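You operate a simulated robot arm through the tools that you are given. There is no shell and no other tool. Be economical: measure what you need, move in short steps, check, and stop when the job is done.

The job below is to be done with a simulated robot arm. You get a single attempt, and the scene is never put back.

## Task
Brush the lint off the jumper and put it in the wool drawer.
Fine: use the green brush and put it back; the drawer ends shut. Set down upright: green lint brush. Where these are worked on the way, their far stop is far enough and under half their travel is too little: wool drawer. What is to be rubbed or washed off counts as gone when no trace of it is left.

The check looks at the end state, three seconds after you hand in, the way a careful person would. Anything else that was tipped, shoved, dropped, spilled or broken makes it a failure.

## Robot
A 7-joint arm with a two-finger parallel gripper, fixed in place. Base frame: the origin is at the foot of the arm, x ahead of it, y to its left, z up. Units: cm, degrees, N and s.
With the tool pointing down near the work surface it reaches from about 34 to 76 cm from the base axis. Its first joint turns from -115.0 to 115.0 degrees. Payload 3.91 kg.
Tool frame: the origin (TCP) lies between the finger pads and is the grasp point; the fingertips stand 3 cm ahead of it; z points along the fingers, y is the line along which they close. Largest opening 11 cm; finger width 2, thickness 1; the body of the gripper, 4.8 by 11.2 cm, starts 5.5 cm behind the TCP.
Orientation is that of the tool frame in the base frame, as a unit quaternion [x, y, z, w]. With the fingers straight down and closing along the base's y, the tool's x points along the base's -x, its y along +y and its z along -z.

## Interface
- The arm moves only by the tool move_arm. Its arguments are lists of equal length, an entry for each row: "linear": the shift along the tool's x, y, z in units of 25 mm (1.0 is 25 mm), a list of three; "rotation": the turn, a rotation vector about the tool's x, y, z in units of 6 degrees (1.0 is 6 degrees), a list of three; "hand": the finger opening in cm, from 0 to 11. In form: {"linear": [[tx, ty, tz], ...], "rotation": [[ax, ay, az], ...], "hand": [hand, ...]}. A call has 1 to 12 rows; each row shifts and turns the commanded pose from where the row before left it, along the tool's axes as they then stand. A call with a number of a shift or a turn outside -1 to 1 is refused whole. Rows are played at 5 a second. More than 5 cm and 8.6 degrees between two rows, or a gripper value outside its range, and nothing of the call is played. A pose out of reach is approached as far as the arm can. The call stops where the force on the tool passes 40 N (or 10 N more than at its start, if that is more) or the arm is blocked; 0.2 s more then pass. The fingers move at their own pace (about 10.8 cm/s each) and stop on an object; they squeeze with about 43 N. The grip force told is the motor's: it shows also when the fingers shut on nothing. Time passes only in rows, and 0.2 s behind the last, so rows that do not move let the fingers close. It gives the time, the measured TCP pose, the force on the tool (base axes), the opening and the grip force at its end, in the units of the frame above (readings bear some noise), with the torque about the TCP (base axes, N m) and any sound that the robot's microphone picked up.
- Cameras (640 x 400 px; columns grow to the right, rows downward): "scene" is fixed at [5.13, 64.9, 140.6]; the picture's right is [-0.57, -0.82, 0.00], its down [-0.50, 0.34, -0.79] and it looks along [0.65, -0.45, -0.61] (base axes); focal length 286 px, centre (320, 200). "wrist" rides on the gripper at [7.2, 1.7, -10.3] in the tool frame; the picture's right is [-0.23, 0.97, 0.00], its down [-0.76, -0.18, -0.62] and it looks along [-0.61, -0.14, 0.78] (tool axes); focal length 222 px, centre (320, 200).
- get_image(camera): a new picture of that camera. It takes no simulated time.
- raise_lower(by): slides the trunk up (or, below 0, down) by that many cm; the arm rides with it, the base frame stays. It gives what a move gives, with no picture.
- pixel_to_xyz(camera, pixels): there is no depth. For up to 12 entries [column, row, z] of the newest picture of that camera ("zoom" is the newest enlarged one), the place [x, y] in the base frame at which the ray of that pixel passes the height z, good to about 0.2 cm. It takes no simulated time.
- enlarge(camera, box): a new picture of the part [left, top, right, bottom] of that camera's present view, enlarged. It takes no simulated time.
- job_done(): hands the job in; it is judged then, once.

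Keep the steps short. Do not move on a guess: measure, check each grasp and each placing, and mend mistakes. In all there are 80 turns and 46 pictures (those below and enlarged ones count). Leave the gripper open and the arm clear of the work at the hand-in unless told otherwise, and finish with a single line.

The tools are called after "Call:" as name(argument=value, ...) on one line, values as JSON. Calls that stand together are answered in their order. move_arm: Moves the arm, as the interface text tells. Its arguments: {"type":"object","properties":{"linear":{"type":"array","items":{"type":"array","items":{"type":"number"}}},"rotation":{"type":"array","items":{"type":"array","items":{"type":"number"}}},"hand":{"type":"array","items":{"type":"number"}}},"required":["linear","rotation","hand"]} The other tools are called the same way: raise_lower (by) slides the trunk up or down; get_image (camera) takes a picture; pixel_to_xyz (camera, pixels) gives the place at which the rays of pixels pass given heights; enlarge (camera, box) takes an enlarged picture of a part of a camera's view; job_done () hands the job in.

At the start:

```text
time_s: 0.0
eef_pos: [37.45, 28.58, 118.97]
tool_rot: [0.0, 1.0, 0.0, 0.0]
ft_force: [-0.3, 0.3, 0.3]
moment: [0.01, 0.01, 0.01]
gripper_width: 11.01
grip_force: 0.0
trunk travel left (down, up): [-77.5, 21.5]
```

scene: 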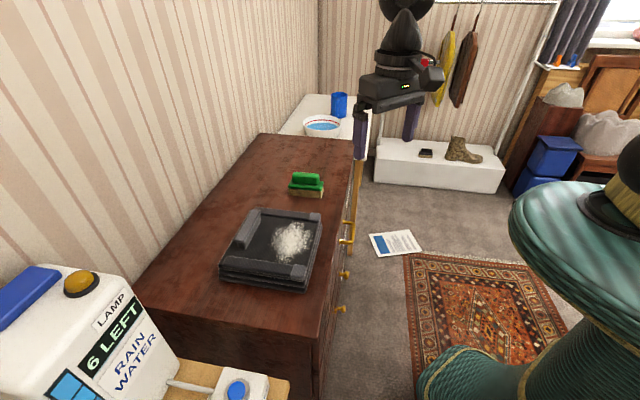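
wrist: 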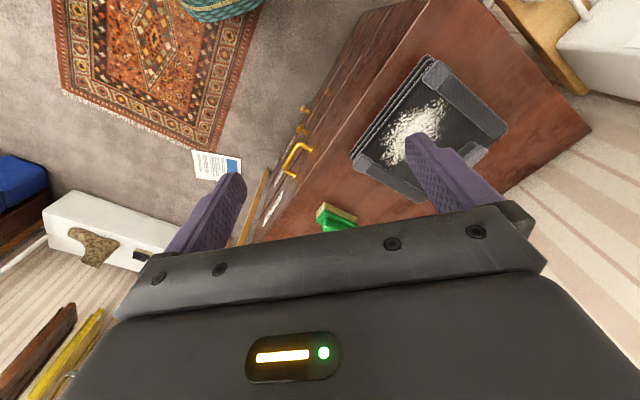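

I see a dresser with a folded dark jumper covered in lint, a green brush, drawers with yellow handles, and a note on the floor. I'll enlarge the work area and the drawer fronts first.

Call:
enlarge(camera="scene", box=[200, 130, 380, 300])

Call:
enlarge(camera="wrist", box=[180, 40, 520, 250])

Call:
enlarge(camera="scene", box=[310, 190, 430, 330])

```text
2.35 times, centred on (290, 215) of scene
```

zoom: 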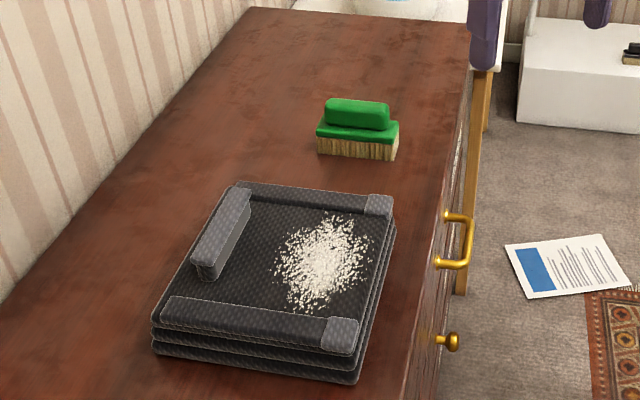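

```text
1.88 times, centred on (350, 145) of wrist
```

zoom: 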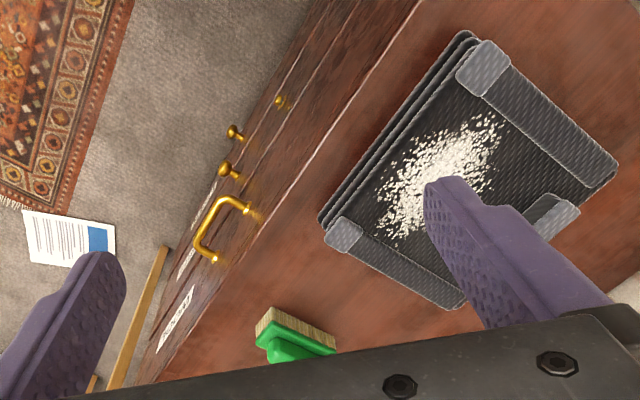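

```text
2.86 times, centred on (370, 260) of scene
```

zoom: 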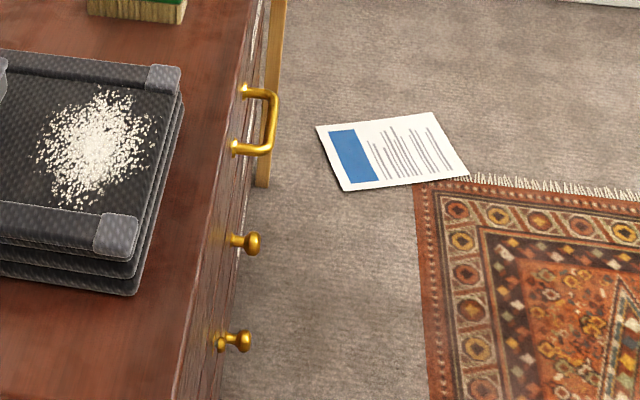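

The drawers carry labels I can't read yet. I'll triangulate heights using both cameras: the front brush corner, jumper corners, and the handle.

Call:
pixel_to_xyz(camera="scene", pixels=[[312, 197, 60], [312, 197, 90], [255, 210, 60], [255, 210, 90], [308, 283, 60], [308, 283, 90], [219, 281, 60], [219, 281, 90], [352, 222, 60], [352, 222, 90], [354, 140, 60], [354, 140, 90]])

Call:
pixel_to_xyz(camera="wrist", pixels=[[320, 207, 60], [320, 207, 90], [420, 200, 60], [420, 200, 90], [430, 58, 60], [430, 58, 90], [507, 130, 60], [507, 130, 90], [312, 148, 60], [312, 148, 90], [290, 176, 60], [290, 176, 90]])

```text
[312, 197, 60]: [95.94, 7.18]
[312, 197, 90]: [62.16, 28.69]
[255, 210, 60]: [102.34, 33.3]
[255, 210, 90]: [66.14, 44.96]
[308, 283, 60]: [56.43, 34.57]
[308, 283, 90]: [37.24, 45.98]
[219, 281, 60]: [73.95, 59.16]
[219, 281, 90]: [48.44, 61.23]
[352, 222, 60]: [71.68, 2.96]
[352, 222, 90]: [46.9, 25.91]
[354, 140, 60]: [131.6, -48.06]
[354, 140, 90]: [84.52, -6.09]
```

```text
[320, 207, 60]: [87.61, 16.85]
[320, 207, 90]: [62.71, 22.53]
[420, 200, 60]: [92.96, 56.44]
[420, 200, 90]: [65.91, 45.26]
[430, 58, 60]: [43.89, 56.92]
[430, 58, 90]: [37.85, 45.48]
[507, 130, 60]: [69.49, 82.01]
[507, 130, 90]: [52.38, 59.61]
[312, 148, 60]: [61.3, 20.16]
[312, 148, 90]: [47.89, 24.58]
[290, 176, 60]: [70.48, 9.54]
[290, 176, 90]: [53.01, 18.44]
```

Jumper top is near z≈90, and the dresser is turned about 45°, its front facing (-x,-y). I'll move back and to the right, in free air, to look at the drawer labels.

Call:
move_arm(linear=[[0.1, -0.94, 0.6], [0.1, -0.94, 0.6], [0.1, -0.94, 0.6], [0.1, -0.94, 0.6], [0.1, -0.94, 0.6], [0.1, -0.94, 0.6], [0.1, -0.94, 0.6], [0.1, -0.94, 0.6], [0.1, -0.94, 0.6], [0.1, -0.94, 0.6]], rotation=[[0, 0, 0], [0, 0, 0], [0, 0, 0], [0, 0, 0], [0, 0, 0], [0, 0, 0], [0, 0, 0], [0, 0, 0], [0, 0, 0], [0, 0, 0]], hand=[11, 11, 11, 11, 11, 11, 11, 11, 11, 11])

Call:
move_arm(linear=[[0, 0, 0], [0, 0, 0], [0, 0, 0], [0, 0, 0], [0, 0, 0], [0, 0, 0], [0, 0, 0], [0, 0, 0], [0, 0, 0], [0, 0, 0], [0, 0, 0], [0, 0, 0]], rotation=[[0, 0, -0.9375], [0, 0, -0.9375], [0, 0, -0.9375], [0, 0, -0.9375], [0, 0, -0.9375], [0, 0, -0.9375], [0, 0, -0.9375], [0, 0, -0.9375], [0, -0.8, 0], [0, -0.8, 0], [0, -0.8, 0], [0, -0.8, 0]], hand=[11, 11, 11, 11, 11, 11, 11, 11, 11, 11, 11, 11])

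Call:
get_image(camera="wrist")

```text
time_s: 2.2
eef_pos: [35.22, 5.0, 104.1]
tool_rot: [0.0, 1.0, -0.001, -0.001]
ft_force: [0.0, 0.4, -0.3]
moment: [-0.01, 0.02, 0.02]
gripper_width: 10.99
grip_force: 0.0
trunk travel left (down, up): [-77.5, 21.5]
```

```text
time_s: 4.8
eef_pos: [38.55, 5.06, 104.8]
tool_rot: [-0.377, 0.911, 0.065, 0.154]
ft_force: [-0.7, 0.0, -0.3]
moment: [-0.01, 0.03, -0.04]
gripper_width: 10.99
grip_force: 0.2
out of reach, approached as far as the arm can: row 10, 11, 12
trunk travel left (down, up): [-77.5, 21.5]
```

```text
40 pictures are left
```

wrist: 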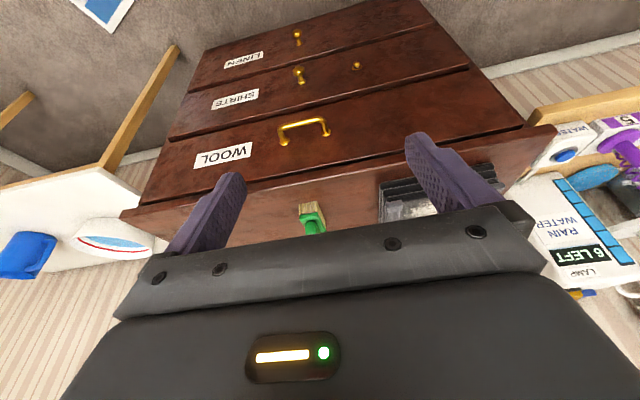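

The image is upside down, and the label of the top drawer with the bow handle reads "WOOL". I'll enlarge to see its handle and the small knob below it.

Call:
enlarge(camera="wrist", box=[170, 20, 450, 200])

Call:
pixel_to_xyz(camera="wrist", pixels=[[284, 142, 70], [284, 142, 80], [325, 132, 70], [325, 132, 80], [137, 207, 85], [555, 127, 85], [137, 207, 80], [555, 127, 80], [280, 128, 70], [280, 128, 80], [325, 119, 70], [325, 119, 80]])

Call:
pixel_to_xyz(camera="scene", pixels=[[354, 140, 80], [354, 140, 85], [354, 160, 80], [354, 160, 85], [321, 320, 80], [321, 320, 85], [353, 218, 70], [353, 218, 80], [354, 241, 70], [354, 241, 80], [257, 133, 80], [257, 133, 85]])

```text
2.22 times, centred on (310, 110) of wrist
```

zoom: 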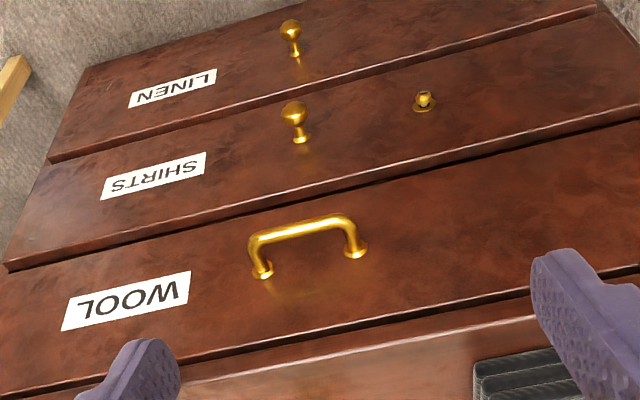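

```text
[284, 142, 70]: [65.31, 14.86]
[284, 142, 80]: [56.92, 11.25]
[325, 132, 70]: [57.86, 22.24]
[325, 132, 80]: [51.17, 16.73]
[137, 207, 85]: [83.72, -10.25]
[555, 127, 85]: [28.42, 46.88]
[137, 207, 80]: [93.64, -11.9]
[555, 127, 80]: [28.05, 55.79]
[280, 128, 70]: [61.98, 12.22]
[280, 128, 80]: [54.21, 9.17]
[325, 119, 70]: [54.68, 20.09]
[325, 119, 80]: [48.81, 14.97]
```

```text
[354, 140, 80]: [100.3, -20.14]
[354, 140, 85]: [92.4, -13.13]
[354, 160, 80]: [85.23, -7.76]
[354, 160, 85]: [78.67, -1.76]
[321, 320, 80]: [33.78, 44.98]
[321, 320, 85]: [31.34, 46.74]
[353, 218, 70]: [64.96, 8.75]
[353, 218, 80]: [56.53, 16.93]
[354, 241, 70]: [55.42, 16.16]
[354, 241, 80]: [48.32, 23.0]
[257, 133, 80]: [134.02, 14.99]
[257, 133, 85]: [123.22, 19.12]
```

WOOL is the top drawer. There's also a small stud or keyhole on SHIRTS. I'll triangulate the bow handle more carefully using zoom-derived pixels in both cameras, and take a fresh scene picture.

Call:
get_image(camera="scene")

Call:
pixel_to_xyz(camera="scene", pixels=[[353.2, 222.6, 75], [353.2, 222.6, 80], [351.8, 242.5, 75], [351.8, 242.5, 80], [343.1, 221.5, 75], [343.1, 221.5, 80], [339.6, 242.5, 75], [339.6, 242.5, 80]])

Call:
pixel_to_xyz(camera="wrist", pixels=[[278.5, 127, 75], [278.5, 127, 80], [324, 116.5, 75], [324, 116.5, 80], [284, 144, 75], [284, 144, 80], [325.8, 132.5, 75], [325.8, 132.5, 80]])

```text
38 pictures are left
```

scene: 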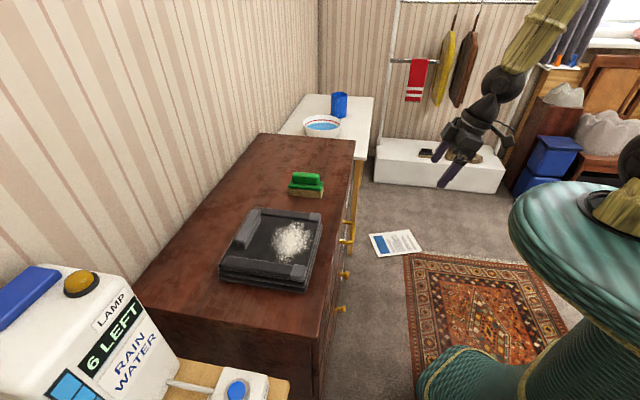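

```text
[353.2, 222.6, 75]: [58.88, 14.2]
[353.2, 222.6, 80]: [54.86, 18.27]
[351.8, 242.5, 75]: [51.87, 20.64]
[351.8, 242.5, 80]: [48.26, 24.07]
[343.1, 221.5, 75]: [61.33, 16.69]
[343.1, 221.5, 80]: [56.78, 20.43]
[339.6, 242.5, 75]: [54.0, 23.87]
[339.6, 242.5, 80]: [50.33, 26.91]
```

```text
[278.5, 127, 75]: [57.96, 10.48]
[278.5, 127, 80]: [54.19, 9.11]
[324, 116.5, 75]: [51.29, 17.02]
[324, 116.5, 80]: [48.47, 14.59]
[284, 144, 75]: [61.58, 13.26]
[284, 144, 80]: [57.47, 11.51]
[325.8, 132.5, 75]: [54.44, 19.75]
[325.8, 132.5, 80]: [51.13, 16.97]
```

Handle bar is at about (57.3, 15.0, 71.8), and the dresser front is at exactly 45°. Next I'll straighten the tool, rise, and move above the dresser for a close view of brush and jumper.

Call:
move_arm(linear=[[0, 0, 0], [0, 0, 0], [0, 0, 0], [0, 0, 0], [0, 0, -0.8], [0, 0, -0.8], [0, 0, -0.8], [0, 0, -0.8]], rotation=[[0, 0.8, 0], [0, 0.8, 0], [0, 0.8, 0], [0, 0.8, 0], [0, 0, 0], [0, 0, 0], [0, 0, 0], [0, 0, 0]], hand=[11, 11, 11, 11, 11, 11, 11, 11])

Call:
move_arm(linear=[[-0.967, 0.12, 0], [-0.967, 0.12, 0], [-0.967, 0.12, 0], [-0.967, 0.12, 0], [-0.967, 0.12, 0], [-0.967, 0.12, 0], [-0.967, 0.12, 0], [-0.967, 0.12, 0], [-0.967, 0.12, 0], [-0.967, 0.12, 0], [-0.967, 0.12, 0]], rotation=[[0, 0, 0], [0, 0, 0], [0, 0, 0], [0, 0, 0], [0, 0, 0], [0, 0, 0], [0, 0, 0], [0, 0, 0], [0, 0, 0], [0, 0, 0], [0, 0, 0]], hand=[11, 11, 11, 11, 11, 11, 11, 11, 11, 11, 11])

Call:
get_image(camera="wrist")

```text
time_s: 6.6
eef_pos: [38.26, 5.2, 112.76]
tool_rot: [-0.382, 0.924, 0.0, -0.001]
ft_force: [0.0, 0.6, 0.6]
moment: [0.02, -0.02, -0.03]
gripper_width: 11.03
grip_force: 0.0
trunk travel left (down, up): [-77.5, 21.5]
```

```text
time_s: 9.0
eef_pos: [54.85, 26.55, 112.56]
tool_rot: [-0.382, 0.924, 0.0, -0.001]
ft_force: [-0.5, -0.1, -0.3]
moment: [-0.02, -0.01, 0.0]
gripper_width: 11.0
grip_force: 0.0
trunk travel left (down, up): [-77.5, 21.5]
```

```text
37 pictures are left
```

wrist: 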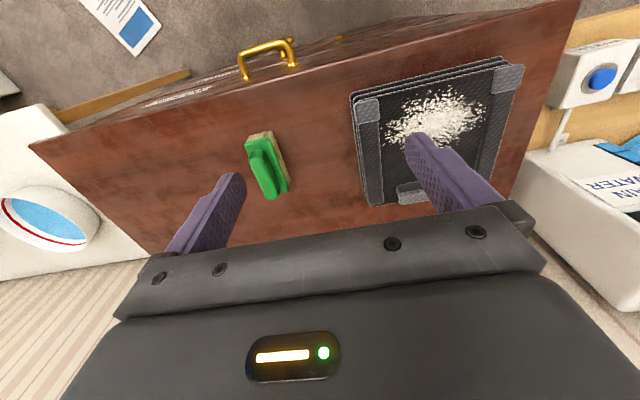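

I see the brush at (267,165) and the jumper at right. I'll enlarge both, one at a time, and measure.

Call:
enlarge(camera="wrist", box=[220, 110, 332, 210])

Call:
enlarge(camera="wrist", box=[335, 50, 535, 220])

Call:
enlarge(camera="scene", box=[280, 160, 340, 205])

```text
4.00 times, centred on (276, 160) of wrist
```

zoom: 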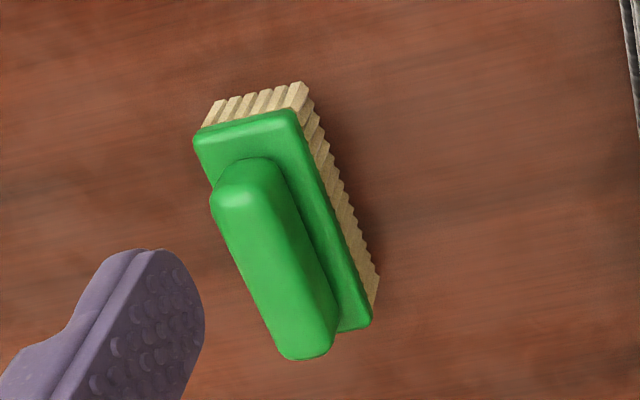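

```text
2.35 times, centred on (435, 135) of wrist
```

zoom: 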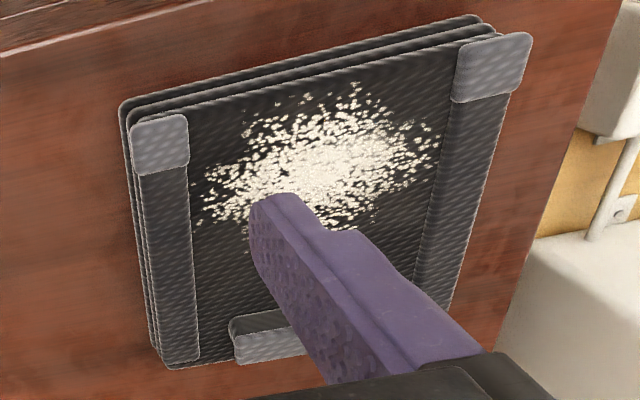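

```text
8.89 times, centred on (310, 182) of scene
```

zoom: 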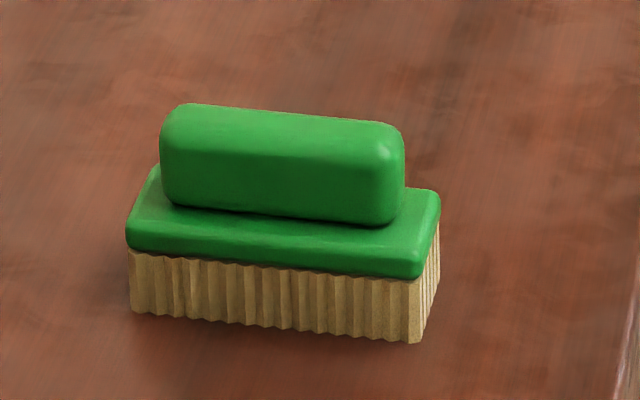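

Now triangulate: brush bristle bottom corners, handle ends, table, jumper corners.

Call:
pixel_to_xyz(camera="scene", pixels=[[288.9, 194.6, 84], [321.25, 198.1, 84], [295, 175, 92], [316, 178, 92], [309.5, 172.2, 92], [323.5, 181.4, 89], [291.1, 178.6, 89], [320.5, 190, 89], [290, 186.5, 89], [248, 230, 92], [321, 213, 90], [308, 275, 90]])

Call:
pixel_to_xyz(camera="wrist", pixels=[[245.5, 143.75, 89], [269, 138, 89], [288.5, 190.5, 89], [257.75, 154.5, 92], [272.25, 196.25, 92], [360, 102, 90], [375, 206, 90], [524, 65, 90], [30, 145, 84], [577, 1, 84], [398, 190, 92], [426, 183, 92]])

```text
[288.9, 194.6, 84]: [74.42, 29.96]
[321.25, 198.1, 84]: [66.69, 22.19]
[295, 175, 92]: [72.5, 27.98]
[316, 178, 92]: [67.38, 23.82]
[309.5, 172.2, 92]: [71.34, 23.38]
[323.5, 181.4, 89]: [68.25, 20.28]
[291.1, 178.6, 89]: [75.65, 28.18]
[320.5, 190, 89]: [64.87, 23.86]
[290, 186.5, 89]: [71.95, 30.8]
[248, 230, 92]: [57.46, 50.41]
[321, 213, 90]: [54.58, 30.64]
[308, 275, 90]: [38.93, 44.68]
```

```text
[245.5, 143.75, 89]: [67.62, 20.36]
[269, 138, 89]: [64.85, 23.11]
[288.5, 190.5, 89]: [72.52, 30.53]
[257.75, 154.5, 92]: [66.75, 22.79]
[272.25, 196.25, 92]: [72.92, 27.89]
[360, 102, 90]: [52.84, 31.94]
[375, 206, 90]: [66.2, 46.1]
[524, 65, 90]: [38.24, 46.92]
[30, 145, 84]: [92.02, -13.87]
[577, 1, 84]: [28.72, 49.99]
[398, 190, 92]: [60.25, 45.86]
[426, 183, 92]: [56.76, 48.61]
```

The brush: long axis along the diagonal (45°), handle centre about (69.9, 25.5), plate top z≈89, table z≈84. I'll go above it and down to z≈98, then check.

Call:
move_arm(linear=[[-0.796, -0.904, 0], [-0.796, -0.904, 0], [-0.796, -0.904, 0], [-0.796, -0.904, 0], [-0.796, -0.904, 0], [0, 0, 0.97], [0, 0, 0.97], [0, 0, 0.97], [0, 0, 0.97], [0, 0, 0.97], [0, 0, 0.97]], rotation=[[0, 0, 0], [0, 0, 0], [0, 0, 0], [0, 0, 0], [0, 0, 0], [0, 0, 0], [0, 0, 0], [0, 0, 0], [0, 0, 0], [0, 0, 0], [0, 0, 0]], hand=[8, 8, 8, 8, 8, 8, 8, 8, 8, 8, 8])

Call:
get_image(camera="wrist")

Call:
enlarge(camera="scene", box=[270, 130, 366, 210])

```text
time_s: 11.4
eef_pos: [69.92, 25.31, 97.91]
tool_rot: [-0.382, 0.924, 0.0, -0.001]
ft_force: [0.1, -0.4, -0.9]
moment: [-0.01, 0.05, 0.0]
gripper_width: 8.0
grip_force: 0.0
trunk travel left (down, up): [-77.5, 21.5]
```

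```text
33 pictures are left
```

wrist: 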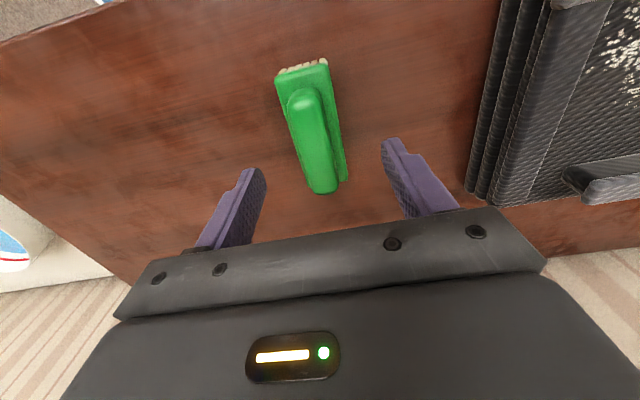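

```text
5.00 times, centred on (318, 170) of scene
```

zoom: 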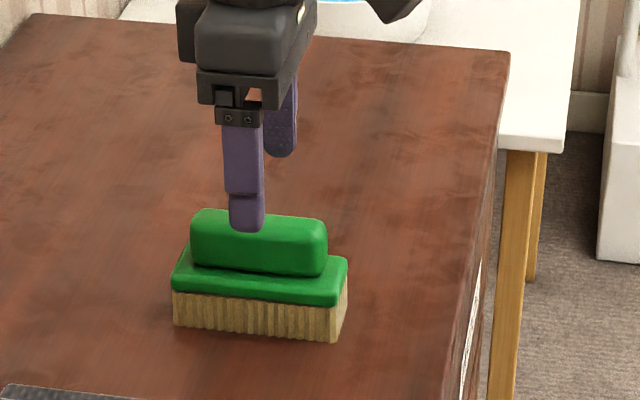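

The fingers straddle the brush. I'll check the centre by reading the pixels of the handle ends.

Call:
pixel_to_xyz(camera="wrist", pixels=[[303, 93, 92], [324, 190, 92], [275, 76, 89], [328, 68, 89], [348, 180, 89]])

```text
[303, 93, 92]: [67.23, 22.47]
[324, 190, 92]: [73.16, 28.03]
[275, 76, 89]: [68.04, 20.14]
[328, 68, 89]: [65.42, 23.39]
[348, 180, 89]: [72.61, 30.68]
```

Centred on (70.2, 25.3). I'll lower to z≈92.5 and close.

Call:
move_arm(linear=[[0, 0, 0.72], [0, 0, 0.72], [0, 0, 0.72], [0, 0, 0], [0, 0, 0], [0, 0, 0], [0, 0, 0], [0, 0, 0]], rotation=[[0, 0, 0], [0, 0, 0], [0, 0, 0], [0, 0, 0], [0, 0, 0], [0, 0, 0], [0, 0, 0], [0, 0, 0]], hand=[8, 8, 8, 8, 0, 0, 0, 0])

Call:
enlarge(camera="scene", box=[270, 130, 366, 210])

```text
time_s: 13.2
eef_pos: [70.02, 25.42, 92.77]
tool_rot: [-0.383, 0.924, 0.001, 0.0]
ft_force: [-0.6, -0.4, 0.7]
moment: [-0.01, -0.13, -0.03]
gripper_width: 2.52
grip_force: 43.3
trunk travel left (down, up): [-77.5, 21.5]
```

```text
5.00 times, centred on (318, 170) of scene
```

zoom: 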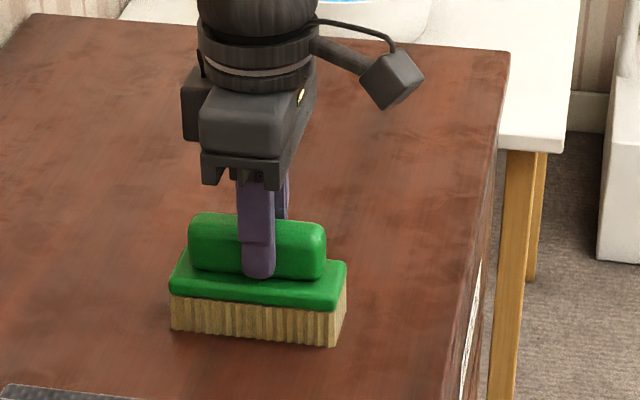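

Grip holds (2.52 cm). I'll lift 10 cm and measure the lint's extents in the scene camera.

Call:
move_arm(linear=[[0, 0, -0.8], [0, 0, -0.8], [0, 0, -0.8], [0, 0, -0.8], [0, 0, -0.8]], rotation=[[0, 0, 0], [0, 0, 0], [0, 0, 0], [0, 0, 0], [0, 0, 0]], hand=[0, 0, 0, 0, 0])

Call:
enlarge(camera="scene", box=[212, 200, 340, 296])

Call:
pixel_to_xyz(camera="scene", pixels=[[269.6, 244.8, 89.5], [312, 236, 89.5], [292, 221.5, 89.5], [283.6, 262.7, 89.5]])

```text
time_s: 14.4
eef_pos: [70.17, 25.64, 102.8]
tool_rot: [-0.383, 0.924, 0.0, 0.0]
ft_force: [-0.1, 0.4, -0.2]
moment: [0.01, 0.0, 0.01]
gripper_width: 2.53
grip_force: 43.0
trunk travel left (down, up): [-77.5, 21.5]
```

```text
4.17 times, centred on (276, 248) of scene
```

zoom: 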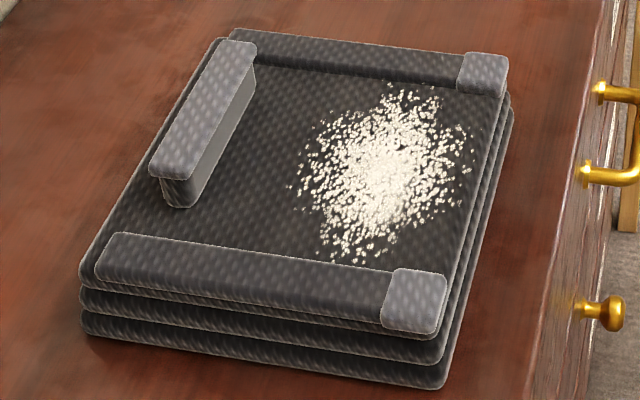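

```text
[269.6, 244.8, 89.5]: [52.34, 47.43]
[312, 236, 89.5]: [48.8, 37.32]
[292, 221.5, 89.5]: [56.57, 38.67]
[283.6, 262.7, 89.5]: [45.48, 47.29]
```

Lint spans diag 60.5–71, lateral −2…13 (between the sleeve strips). Carrying the brush over the centre of the lint at this height.

Call:
move_arm(linear=[[0.082, 0.945, 0], [0.082, 0.945, 0], [0.082, 0.945, 0], [0.082, 0.945, 0], [0.082, 0.945, 0], [0.082, 0.945, 0], [0.082, 0.945, 0], [0.082, 0.945, 0], [0.082, 0.945, 0], [0.082, 0.945, 0], [0.082, 0.945, 0]], rotation=[[0, 0, 0], [0, 0, 0], [0, 0, 0], [0, 0, 0], [0, 0, 0], [0, 0, 0], [0, 0, 0], [0, 0, 0], [0, 0, 0], [0, 0, 0], [0, 0, 0]], hand=[0, 0, 0, 0, 0, 0, 0, 0, 0, 0, 0])

Call:
move_arm(linear=[[0, 0, 0.4], [0, 0, 0.4], [0, 0, 0.3], [0, 0, 0.1], [0, 0, 0.1], [0, 0, 0]], rotation=[[0, 0, 0], [0, 0, 0], [0, 0, 0], [0, 0, 0], [0, 0, 0], [0, 0, 0]], hand=[0, 0, 0, 0, 0, 0])

Call:
enlarge(camera="scene", box=[212, 200, 340, 296])

```text
time_s: 16.8
eef_pos: [50.09, 42.23, 102.88]
tool_rot: [-0.382, 0.924, 0.0, 0.0]
ft_force: [-0.8, -0.5, -0.7]
moment: [-0.02, 0.0, 0.0]
gripper_width: 2.56
grip_force: 43.1
trunk travel left (down, up): [-77.5, 21.5]
```

```text
time_s: 18.2
eef_pos: [50.05, 42.1, 99.44]
tool_rot: [-0.383, 0.924, 0.0, 0.0]
ft_force: [-0.5, -0.6, -0.9]
moment: [0.0, 0.0, -0.01]
gripper_width: 2.53
grip_force: 42.9
trunk travel left (down, up): [-77.5, 21.5]
```

```text
4.17 times, centred on (276, 248) of scene
```

zoom: 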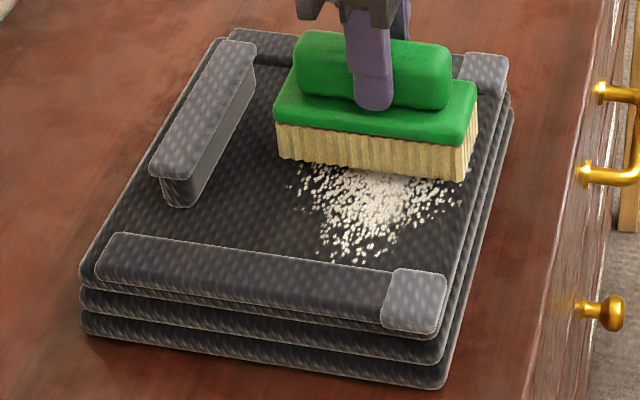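

The brush hovers just above the lint. Lowering in 2 mm steps to feel contact.

Call:
move_arm(linear=[[0, 0, 0.1], [0, 0, 0.1], [0, 0, 0.08], [0, 0, 0]], rotation=[[0, 0, 0], [0, 0, 0], [0, 0, 0], [0, 0, 0]], hand=[0, 0, 0, 0])

```text
time_s: 19.2
eef_pos: [50.08, 42.33, 98.73]
tool_rot: [-0.382, 0.924, 0.0, 0.0]
ft_force: [0.2, -0.1, -1.9]
moment: [0.01, 0.03, 0.0]
gripper_width: 2.54
grip_force: 42.8
trunk travel left (down, up): [-77.5, 21.5]
```

Call:
move_arm(linear=[[0, 0, 0.08], [0, 0, 0.08], [0, 0, 0]], rotation=[[0, 0, 0], [0, 0, 0], [0, 0, 0]], hand=[0, 0, 0])

```text
time_s: 20.0
eef_pos: [49.93, 42.25, 98.4]
tool_rot: [-0.383, 0.924, 0.0, 0.0]
ft_force: [0.5, -0.4, -0.7]
moment: [-0.01, 0.0, -0.02]
gripper_width: 2.53
grip_force: 43.4
trunk travel left (down, up): [-77.5, 21.5]
```

No contact yet at z 98.4; I'll continue down in fine steps.

Call:
move_arm(linear=[[0, 0, 0.08], [0, 0, 0.08], [0, 0, 0]], rotation=[[0, 0, 0], [0, 0, 0], [0, 0, 0]], hand=[0, 0, 0])

```text
time_s: 20.8
eef_pos: [49.92, 42.17, 98.08]
tool_rot: [-0.383, 0.924, 0.0, 0.001]
ft_force: [-0.1, -1.0, 2.4]
moment: [-0.09, 0.09, 0.04]
gripper_width: 2.52
grip_force: 43.8
trunk travel left (down, up): [-77.5, 21.5]
```

Contact at z≈98.1 (2.4 N). Press slightly and sweep along the lateral direction, first to the far strip, then to the near strip.

Call:
move_arm(linear=[[0, 0, 0.06], [0, -0.5, 0], [0, -0.5, 0], [0, -0.5, 0], [0, -0.4, 0], [0, 0.5, 0], [0, 0.5, 0], [0, 0.5, 0], [0, 0.5, 0], [0, 0.5, 0], [0, 0.5, 0], [0, 0.5, 0]], rotation=[[0, 0, 0], [0, 0, 0], [0, 0, 0], [0, 0, 0], [0, 0, 0], [0, 0, 0], [0, 0, 0], [0, 0, 0], [0, 0, 0], [0, 0, 0], [0, 0, 0], [0, 0, 0]], hand=[0, 0, 0, 0, 0, 0, 0, 0, 0, 0, 0, 0])

Call:
enlarge(camera="scene", box=[212, 200, 340, 296])

```text
time_s: 23.4
eef_pos: [47.05, 44.78, 97.96]
tool_rot: [-0.383, 0.924, 0.0, -0.001]
ft_force: [3.3, -3.5, 18.5]
moment: [0.53, -0.86, -0.32]
gripper_width: 2.54
grip_force: 43.3
trunk travel left (down, up): [-77.5, 21.5]
```

```text
4.17 times, centred on (276, 248) of scene
```

zoom: 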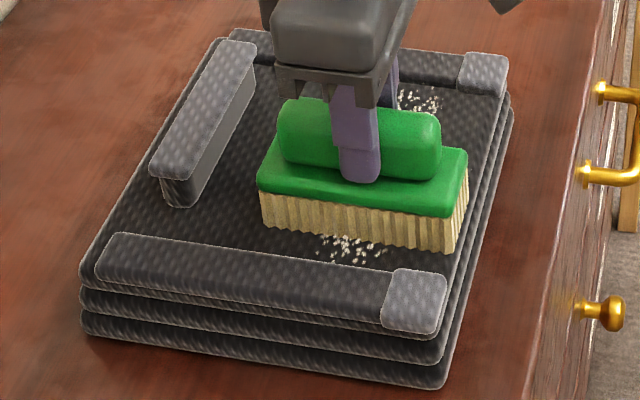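

It works: only rims near both strips remain. I'll ease pressure slightly and extend the sweep to both sides.

Call:
move_arm(linear=[[0, 0.4, -0.03], [0, 0.35, 0], [0, -0.7, 0], [0, -0.8, 0], [0, -0.8, 0], [0, -0.8, 0], [0, -0.8, 0], [0, -0.8, 0], [0, -0.4, 0], [0, 0, 0]], rotation=[[0, 0, 0], [0, 0, 0], [0, 0, 0], [0, 0, 0], [0, 0, 0], [0, 0, 0], [0, 0, 0], [0, 0, 0], [0, 0, 0], [0, 0, 0]], hand=[0, 0, 0, 0, 0, 0, 0, 0, 0, 0])

Call:
enlarge(camera="scene", box=[212, 200, 340, 296])

```text
time_s: 25.6
eef_pos: [54.76, 37.28, 97.92]
tool_rot: [-0.382, 0.924, 0.001, 0.0]
ft_force: [-5.5, 3.8, 17.8]
moment: [0.14, 0.34, -0.04]
gripper_width: 2.55
grip_force: 43.3
trunk travel left (down, up): [-77.5, 21.5]
```

```text
4.17 times, centred on (276, 248) of scene
```

zoom: 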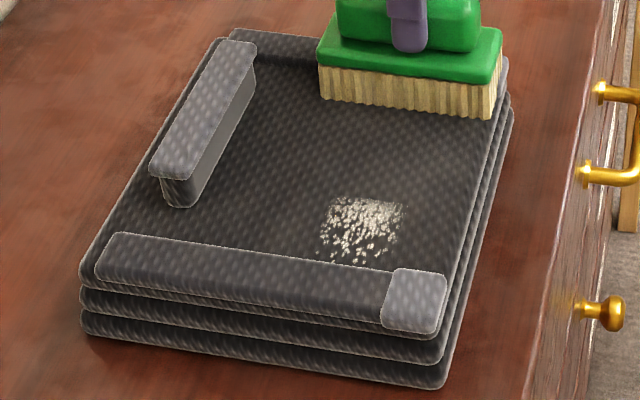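

Only a patch near the near strip remains (zoom 360,230). I'll sweep back there with a few short strokes.

Call:
move_arm(linear=[[0, 0.7, 0], [0, 0.7, 0], [0, 0.7, 0], [0, 0.7, 0], [0, 0.6, 0.03], [0, 0.6, 0], [0, 0.6, 0], [0, 0.4, 0], [0, -0.6, 0], [0, -0.6, 0], [0, 0.6, 0], [0, 0.6, 0]], rotation=[[0, 0, 0], [0, 0, 0], [0, 0, 0], [0, 0, 0], [0, 0, 0], [0, 0, 0], [0, 0, 0], [0, 0, 0], [0, 0, 0], [0, 0, 0], [0, 0, 0], [0, 0, 0]], hand=[0, 0, 0, 0, 0, 0, 0, 0, 0, 0, 0, 0])

Call:
move_arm(linear=[[0, -0.6, 0], [0, -0.6, 0], [0, -0.6, 0], [0, -0.6, 0], [0, -0.6, 0], [0, 0, -0.7], [0, 0, -0.7]], rotation=[[0, 0, 0], [0, 0, 0], [0, 0, 0], [0, 0, 0], [0, 0, 0], [0, 0, 0], [0, 0, 0]], hand=[0, 0, 0, 0, 0, 0, 0])

Call:
enlarge(camera="scene", box=[212, 200, 340, 296])

```text
time_s: 28.2
eef_pos: [46.07, 46.22, 97.96]
tool_rot: [-0.383, 0.924, 0.0, 0.001]
ft_force: [5.0, -3.9, 18.8]
moment: [-0.19, -0.22, 0.14]
gripper_width: 2.56
grip_force: 43.2
trunk travel left (down, up): [-77.5, 21.5]
```

```text
time_s: 29.8
eef_pos: [51.39, 40.64, 101.26]
tool_rot: [-0.382, 0.924, -0.001, -0.001]
ft_force: [0.5, -1.0, -1.2]
moment: [0.02, 0.02, -0.02]
gripper_width: 2.54
grip_force: 42.6
trunk travel left (down, up): [-77.5, 21.5]
```

```text
4.17 times, centred on (276, 248) of scene
```

zoom: 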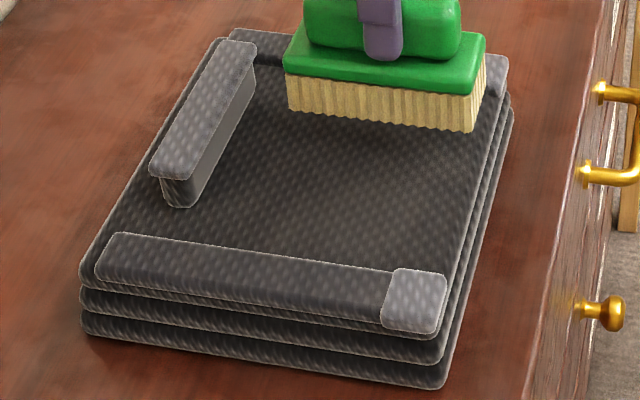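

The visible jumper is clean. I'll carry the brush back above its original place (70.0, 25.4).

Call:
move_arm(linear=[[0, 0, -0.6], [-0.097, -0.958, 0], [-0.097, -0.958, 0], [-0.097, -0.958, 0], [-0.097, -0.958, 0], [-0.097, -0.958, 0], [-0.097, -0.958, 0], [-0.097, -0.958, 0], [-0.097, -0.958, 0], [-0.097, -0.958, 0], [-0.097, -0.958, 0], [0, 0, 0]], rotation=[[0, 0, 0], [0, 0, 0], [0, 0, 0], [0, 0, 0], [0, 0, 0], [0, 0, 0], [0, 0, 0], [0, 0, 0], [0, 0, 0], [0, 0, 0], [0, 0, 0], [0, 0, 0]], hand=[0, 0, 0, 0, 0, 0, 0, 0, 0, 0, 0, 0])

Call:
enlarge(camera="scene", box=[212, 200, 340, 296])

```text
time_s: 32.4
eef_pos: [69.99, 25.78, 103.03]
tool_rot: [-0.382, 0.924, 0.0, 0.0]
ft_force: [-0.6, -0.3, -0.4]
moment: [-0.01, -0.02, 0.03]
gripper_width: 2.53
grip_force: 42.9
trunk travel left (down, up): [-77.5, 21.5]
```

```text
4.17 times, centred on (276, 248) of scene
```

zoom: 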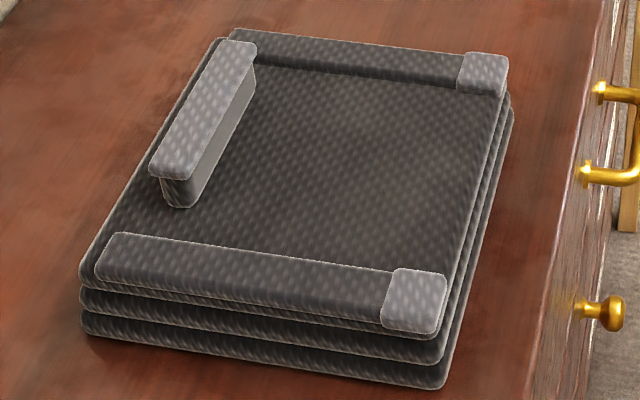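

No lint left. Lowering the brush to the table, slowly at the end.

Call:
move_arm(linear=[[0, 0, 0.9], [0, 0, 0.9], [0, 0, 0.9], [0, 0, 0.9], [0, 0, 0.25], [0, 0, 0.08], [0, 0, 0.08], [0, 0, 0]], rotation=[[0, 0, 0], [0, 0, 0], [0, 0, 0], [0, 0, 0], [0, 0, 0], [0, 0, 0], [0, 0, 0], [0, 0, 0]], hand=[0, 0, 0, 0, 0, 0, 0, 0])

```text
time_s: 34.2
eef_pos: [69.91, 25.59, 92.82]
tool_rot: [-0.383, 0.924, 0.0, 0.0]
ft_force: [-1.0, -0.6, -1.5]
moment: [-0.01, -0.02, 0.01]
gripper_width: 2.52
grip_force: 42.9
trunk travel left (down, up): [-77.5, 21.5]
```

Call:
move_arm(linear=[[0, 0, 0.05], [0, 0, 0.05], [0, 0, 0]], rotation=[[0, 0, 0], [0, 0, 0], [0, 0, 0]], hand=[0, 0, 0])

```text
time_s: 35.0
eef_pos: [69.9, 25.44, 92.73]
tool_rot: [-0.383, 0.924, 0.0, 0.001]
ft_force: [1.9, -1.0, 8.8]
moment: [-0.18, 0.12, 0.0]
gripper_width: 2.53
grip_force: 42.8
trunk travel left (down, up): [-77.5, 21.5]
```

The brush rests on the table (8.8 N). I'll open and lift straight up.

Call:
move_arm(linear=[[0, 0, -0.05], [0, 0, 0], [0, 0, 0], [0, 0, -0.5], [0, 0, -0.9], [0, 0, -0.9], [0, 0, -0.9], [0, 0, -0.9], [0, 0, -0.9]], rotation=[[0, 0, 0], [0, 0, 0], [0, 0, 0], [0, 0, 0], [0, 0, 0], [0, 0, 0], [0, 0, 0], [0, 0, 0], [0, 0, 0]], hand=[3.5, 5, 6, 6, 6, 6, 6, 6, 6])

Call:
get_image(camera="scene")

```text
time_s: 37.0
eef_pos: [69.87, 25.64, 105.17]
tool_rot: [-0.383, 0.924, 0.0, 0.0]
ft_force: [0.3, 0.1, 0.1]
moment: [0.0, -0.04, -0.02]
gripper_width: 5.98
grip_force: 0.1
trunk travel left (down, up): [-77.5, 21.5]
```

```text
24 pictures are left
```

scene: 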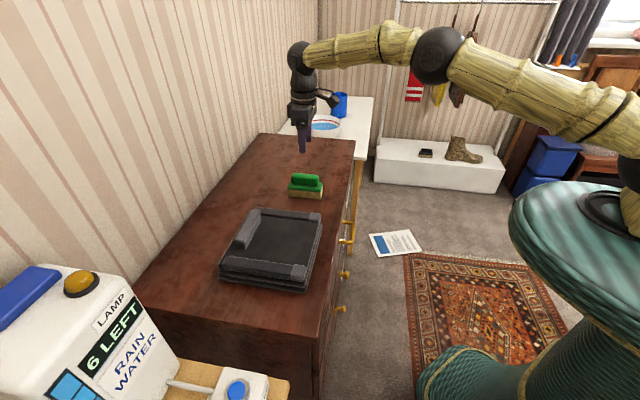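

Brush is back upright. Next is the wool drawer: I'll move in front of and above its handle, close the fingers into a hook, and tilt 12°.

Call:
move_arm(linear=[[0.845, 0.07, 0], [0.845, 0.07, 0], [0.845, 0.07, 0], [0.845, 0.07, 0], [0.845, 0.07, 0], [0.845, 0.07, 0], [0.845, 0.07, 0], [0.845, 0.07, 0]], rotation=[[0, 0, 0], [0, 0, 0], [0, 0, 0], [0, 0, 0], [0, 0, 0], [0, 0, 0], [0, 0, 0], [0, 0, 0]], hand=[6, 6, 6, 6, 0, 0, 0, 0])

Call:
move_arm(linear=[[0, 0, 0.911], [0, 0, 0.911], [0, 0, 0.911], [0, 0, 0.911], [0, 0, 0.911], [0, 0, 0.911], [0, 0, 0.911], [0, 0, 0.911], [0, 0, 0.911], [0, 0, 0], [0, 0, 0], [0, 0, 0]], rotation=[[0, 0, 0], [0, 0, 0], [0, 0, 0], [0, 0, 0], [0, 0, 0], [0, 0, 0], [0, 0, 0], [0, 0, 0], [0, 0, 0], [0, -1, 0], [0, -1, 0], [0, 0, 0]], hand=[0, 0, 0, 0, 0, 0, 0, 0, 0, 0, 0, 0])

Call:
get_image(camera="wrist")

```text
time_s: 38.8
eef_pos: [56.9, 14.85, 105.12]
tool_rot: [-0.383, 0.924, 0.0, 0.0]
ft_force: [-0.2, -0.1, 0.6]
moment: [-0.03, -0.02, 0.0]
gripper_width: 0.0
grip_force: 38.0
trunk travel left (down, up): [-77.5, 21.5]
```

```text
time_s: 41.4
eef_pos: [56.83, 14.74, 84.73]
tool_rot: [-0.381, 0.919, 0.04, 0.097]
ft_force: [0.1, -0.2, -1.4]
moment: [-0.02, 0.03, 0.02]
gripper_width: 0.0
grip_force: 37.4
trunk travel left (down, up): [-77.5, 21.5]
```

```text
23 pictures are left
```

wrist: 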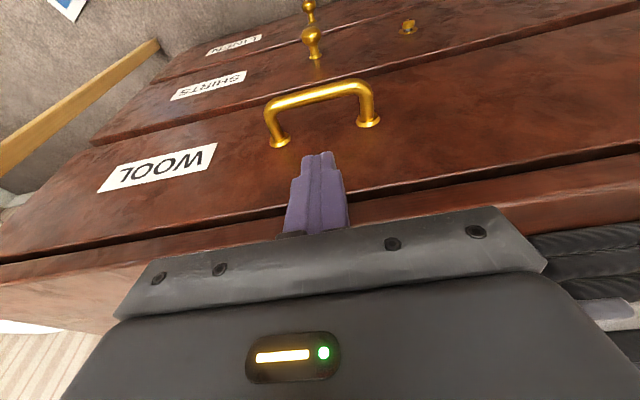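

Good view of the handle; I check its coordinates from here at z=71.8.

Call:
pixel_to_xyz(camera="wrist", pixels=[[270, 105, 71.8], [362, 86, 71.8], [318, 92, 71.8], [278, 141, 71.8], [368, 122, 71.8], [318, 92, 71], [318, 92, 73], [278, 141, 71], [368, 122, 73]])

```text
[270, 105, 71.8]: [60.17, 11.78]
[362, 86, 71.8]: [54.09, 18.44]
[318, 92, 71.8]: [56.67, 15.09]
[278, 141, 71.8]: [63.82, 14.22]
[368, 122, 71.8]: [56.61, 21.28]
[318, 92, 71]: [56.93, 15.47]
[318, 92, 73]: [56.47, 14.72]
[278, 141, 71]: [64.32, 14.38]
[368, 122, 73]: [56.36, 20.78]
```

Consistent (bar diag ≈51, face ≈55.2). Advancing along the tool axis 9 cm, so tips sit just above the bar; then I check.

Call:
move_arm(linear=[[0, 0, 0.9], [0, 0, 0.9], [0, 0, 0.9], [0, 0, 0.7], [0, 0, 0]], rotation=[[0, 0, 0], [0, 0, 0], [0, 0, 0], [0, 0, 0], [0, 0, 0]], hand=[0, 0, 0, 0, 0])

Call:
get_image(camera="wrist")

Call:
enlarge(camera="scene", box=[310, 190, 390, 250])

```text
time_s: 42.2
eef_pos: [57.64, 15.55, 78.12]
tool_rot: [-0.38, 0.919, 0.04, 0.095]
ft_force: [-8.9, -6.7, 5.4]
moment: [0.69, -0.68, 0.23]
gripper_width: 0.0
grip_force: 38.0
trunk travel left (down, up): [-77.5, 21.5]
stopped in row 4: the force on the tool passed its limit at 92 N (the readings are from after the stop); the commanded pose is now the measured one
```

```text
22 pictures are left
```

wrist: 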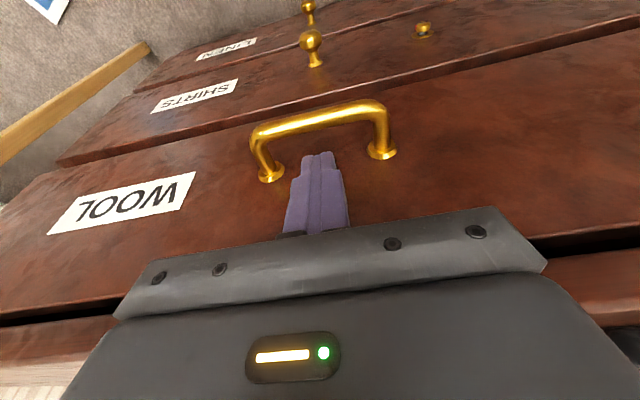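

```text
6.67 times, centred on (350, 220) of scene
```

zoom: 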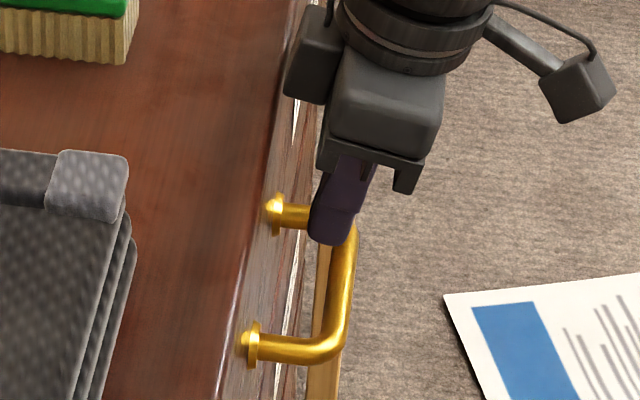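

A box on the back of the gripper met the dresser's edge. I'll back off outward and up, and switch to a pinch grasp: fingers turned 90°, leaned back 30° from the dresser.

Call:
move_arm(linear=[[0.8, 0, -0.4], [0.9, 0, -0.9], [0.9, 0, -0.9], [0, 0, 0], [0, 0, 0], [0, 0, 0]], rotation=[[0, 0, 0], [0, 0, 0], [0, 0, 0], [0, 1, 0], [0, 1, 0], [0, 0, 0]], hand=[0, 0, 0, 0, 0, 0])

Call:
move_arm(linear=[[0, 0, 0], [0, 0, 0], [0, 0, 0], [0, 0, 0], [0, 0, 0], [0, 0, 0], [0, 0, 0], [0, 0, 0], [0, 0, 0], [0, 0, 0], [0, 0, 0], [0, 0, 0]], rotation=[[0, 0, 1], [0, 0, 1], [0, 0, 1], [0, 0, 1], [0, 0, 1], [0, 0, 1], [0, 0, 1], [0, 0, 1], [0, 0, 1], [0, 0, 1], [0, 0, 1], [0, 0, 1]], hand=[3, 3, 3, 3, 3, 3, 3, 3, 3, 3, 3, 3])

Call:
move_arm(linear=[[0, 0, 0], [0, 0, 0], [0, 0, 0], [0, 0, 0], [0, 0, 0], [0, 0, 0], [0, 0, 0], [0, 0, 0], [0, 0, 0]], rotation=[[0, 0, 1], [0, 0, 1], [0, 0, 1], [-1, 0, 0], [-1, 0, 0], [-1, 0, 0], [-1, 0, 0], [-1, 0, 0], [0, 0, 0]], hand=[3, 3, 3, 3, 3, 3, 3, 3, 3])

Call:
get_image(camera="wrist")

```text
time_s: 43.6
eef_pos: [52.63, 10.37, 82.14]
tool_rot: [-0.382, 0.924, 0.0, 0.001]
ft_force: [0.4, -0.4, 0.8]
moment: [0.02, 0.0, 0.01]
gripper_width: 0.01
grip_force: 37.7
trunk travel left (down, up): [-77.5, 21.5]
```

```text
time_s: 46.2
eef_pos: [52.62, 10.33, 82.2]
tool_rot: [0.235, 0.972, 0.0, 0.0]
ft_force: [-0.2, 0.8, -0.3]
moment: [-0.02, -0.02, -0.01]
gripper_width: 2.99
grip_force: 0.0
trunk travel left (down, up): [-77.5, 21.5]
```

```text
time_s: 48.2
eef_pos: [52.48, 10.26, 82.3]
tool_rot: [0.369, 0.892, 0.24, 0.099]
ft_force: [-0.7, 0.2, 0.4]
moment: [-0.01, 0.0, -0.01]
gripper_width: 3.0
grip_force: 0.1
trunk travel left (down, up): [-77.5, 21.5]
```

```text
20 pictures are left
```

wrist: 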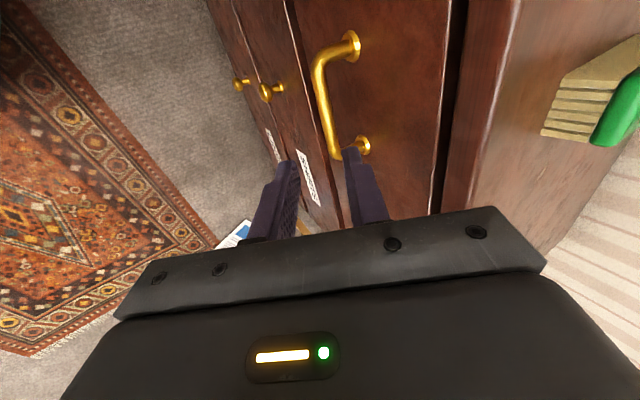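

Fingers now straddle along the bar's normal. Approach 7 cm along the tool axis with small y correction, then check.

Call:
move_arm(linear=[[0, 0.2, 0], [0, 0, 0.7], [0, 0, 0.7], [0, 0, 0.7], [0, 0, 0.7], [0, 0, 0]], rotation=[[0, 0, 0], [0, 0, 0], [0, 0, 0], [0, 0, 0], [0, 0, 0], [0, 0, 0]], hand=[3.2, 3.2, 3.2, 3.2, 3.2, 3.2])

Call:
get_image(camera="wrist")

```text
time_s: 49.6
eef_pos: [55.29, 13.02, 76.35]
tool_rot: [0.369, 0.893, 0.239, 0.099]
ft_force: [-0.8, -0.4, -0.1]
moment: [0.01, 0.02, 0.0]
gripper_width: 3.19
grip_force: 0.0
trunk travel left (down, up): [-77.5, 21.5]
```

```text
19 pictures are left
```

wrist: 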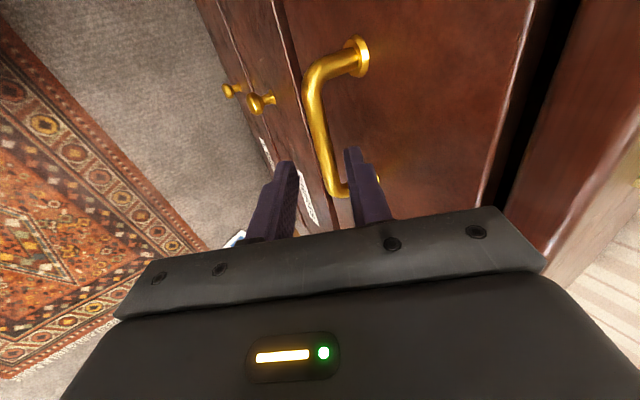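

The bar runs between the fingertips. Advance 4.1 cm and close.

Call:
move_arm(linear=[[0, 0, 0.55], [0, 0, 0.55], [0, 0, 0.55], [0, 0, 0], [0, 0, 0], [0, 0, 0], [0, 0, 0]], rotation=[[0, 0, 0], [0, 0, 0], [0, 0, 0], [0, 0, 0], [0, 0, 0], [0, 0, 0], [0, 0, 0]], hand=[3.2, 3.2, 3.2, 3.2, 0, 0, 0])

```text
time_s: 51.2
eef_pos: [56.75, 14.43, 72.85]
tool_rot: [0.369, 0.892, 0.241, 0.1]
ft_force: [2.3, 2.2, 19.3]
moment: [0.42, 0.17, 0.25]
gripper_width: 1.36
grip_force: 45.4
trunk travel left (down, up): [-77.5, 21.5]
```

Handle held (1.36 cm wide). Pull the drawer straight out, 12 cm first.

Call:
move_arm(linear=[[0, -0.3, -0.173], [0, -0.52, -0.3], [0, -0.52, -0.3], [0, -0.52, -0.3], [0, -0.52, -0.3], [0, -0.52, -0.3], [0, -0.52, -0.3], [0, -0.52, -0.3], [0, -0.52, -0.3]], rotation=[[0, 0, 0], [0, 0, 0], [0, 0, 0], [0, 0, 0], [0, 0, 0], [0, 0, 0], [0, 0, 0], [0, 0, 0], [0, 0, 0]], hand=[0, 0, 0, 0, 0, 0, 0, 0, 0])

```text
time_s: 53.2
eef_pos: [47.66, 5.35, 72.85]
tool_rot: [0.372, 0.892, 0.237, 0.098]
ft_force: [1.9, -4.7, -16.6]
moment: [-0.07, 0.08, 0.24]
gripper_width: 1.35
grip_force: 45.3
trunk travel left (down, up): [-77.5, 21.5]
```

12.8 cm out. I'll keep pulling toward the stop, easing down slightly.

Call:
move_arm(linear=[[0, -0.54, -0.26], [0, -0.52, -0.3], [0, -0.52, -0.3], [0, -0.52, -0.3], [0, -0.52, -0.3], [0, -0.52, -0.3], [0, -0.52, -0.3], [0, -0.52, -0.3]], rotation=[[0, 0, 0], [0, 0, 0], [0, 0, 0], [0, 0, 0], [0, 0, 0], [0, 0, 0], [0, 0, 0], [0, 0, 0]], hand=[0, 0, 0, 0, 0, 0, 0, 0])

Call:
get_image(camera="scene")

```text
time_s: 55.0
eef_pos: [39.15, -2.92, 72.75]
tool_rot: [0.37, 0.892, 0.239, 0.098]
ft_force: [-8.2, 5.3, 0.1]
moment: [0.11, 0.06, -0.09]
gripper_width: 1.38
grip_force: 44.7
trunk travel left (down, up): [-77.5, 21.5]
```

```text
18 pictures are left
```

scene: 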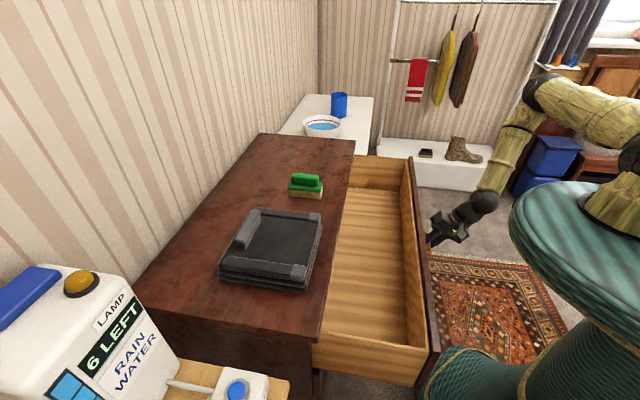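

About 24.7 cm out; the drawer is empty and deep. A little further to find the stop.

Call:
move_arm(linear=[[0, -0.35, -0.2], [0, -0.35, -0.2], [0, -0.35, -0.2], [0, -0.35, -0.2], [0, -0.35, -0.2], [0, 0, 0]], rotation=[[0, 0, 0], [0, 0, 0], [0, 0, 0], [0, 0, 0], [0, 0, 0], [0, 0, 0]], hand=[0, 0, 0, 0, 0, 0])

```text
time_s: 56.2
eef_pos: [36.43, -5.78, 72.85]
tool_rot: [0.366, 0.891, 0.247, 0.103]
ft_force: [5.3, 10.9, -2.5]
moment: [0.27, -0.21, -0.49]
gripper_width: 1.39
grip_force: 45.2
trunk travel left (down, up): [-77.5, 21.5]
stopped in row 5: the force on the tool passed its limit at 47 N (the readings are from after the stop); the commanded pose is now the measured one
```

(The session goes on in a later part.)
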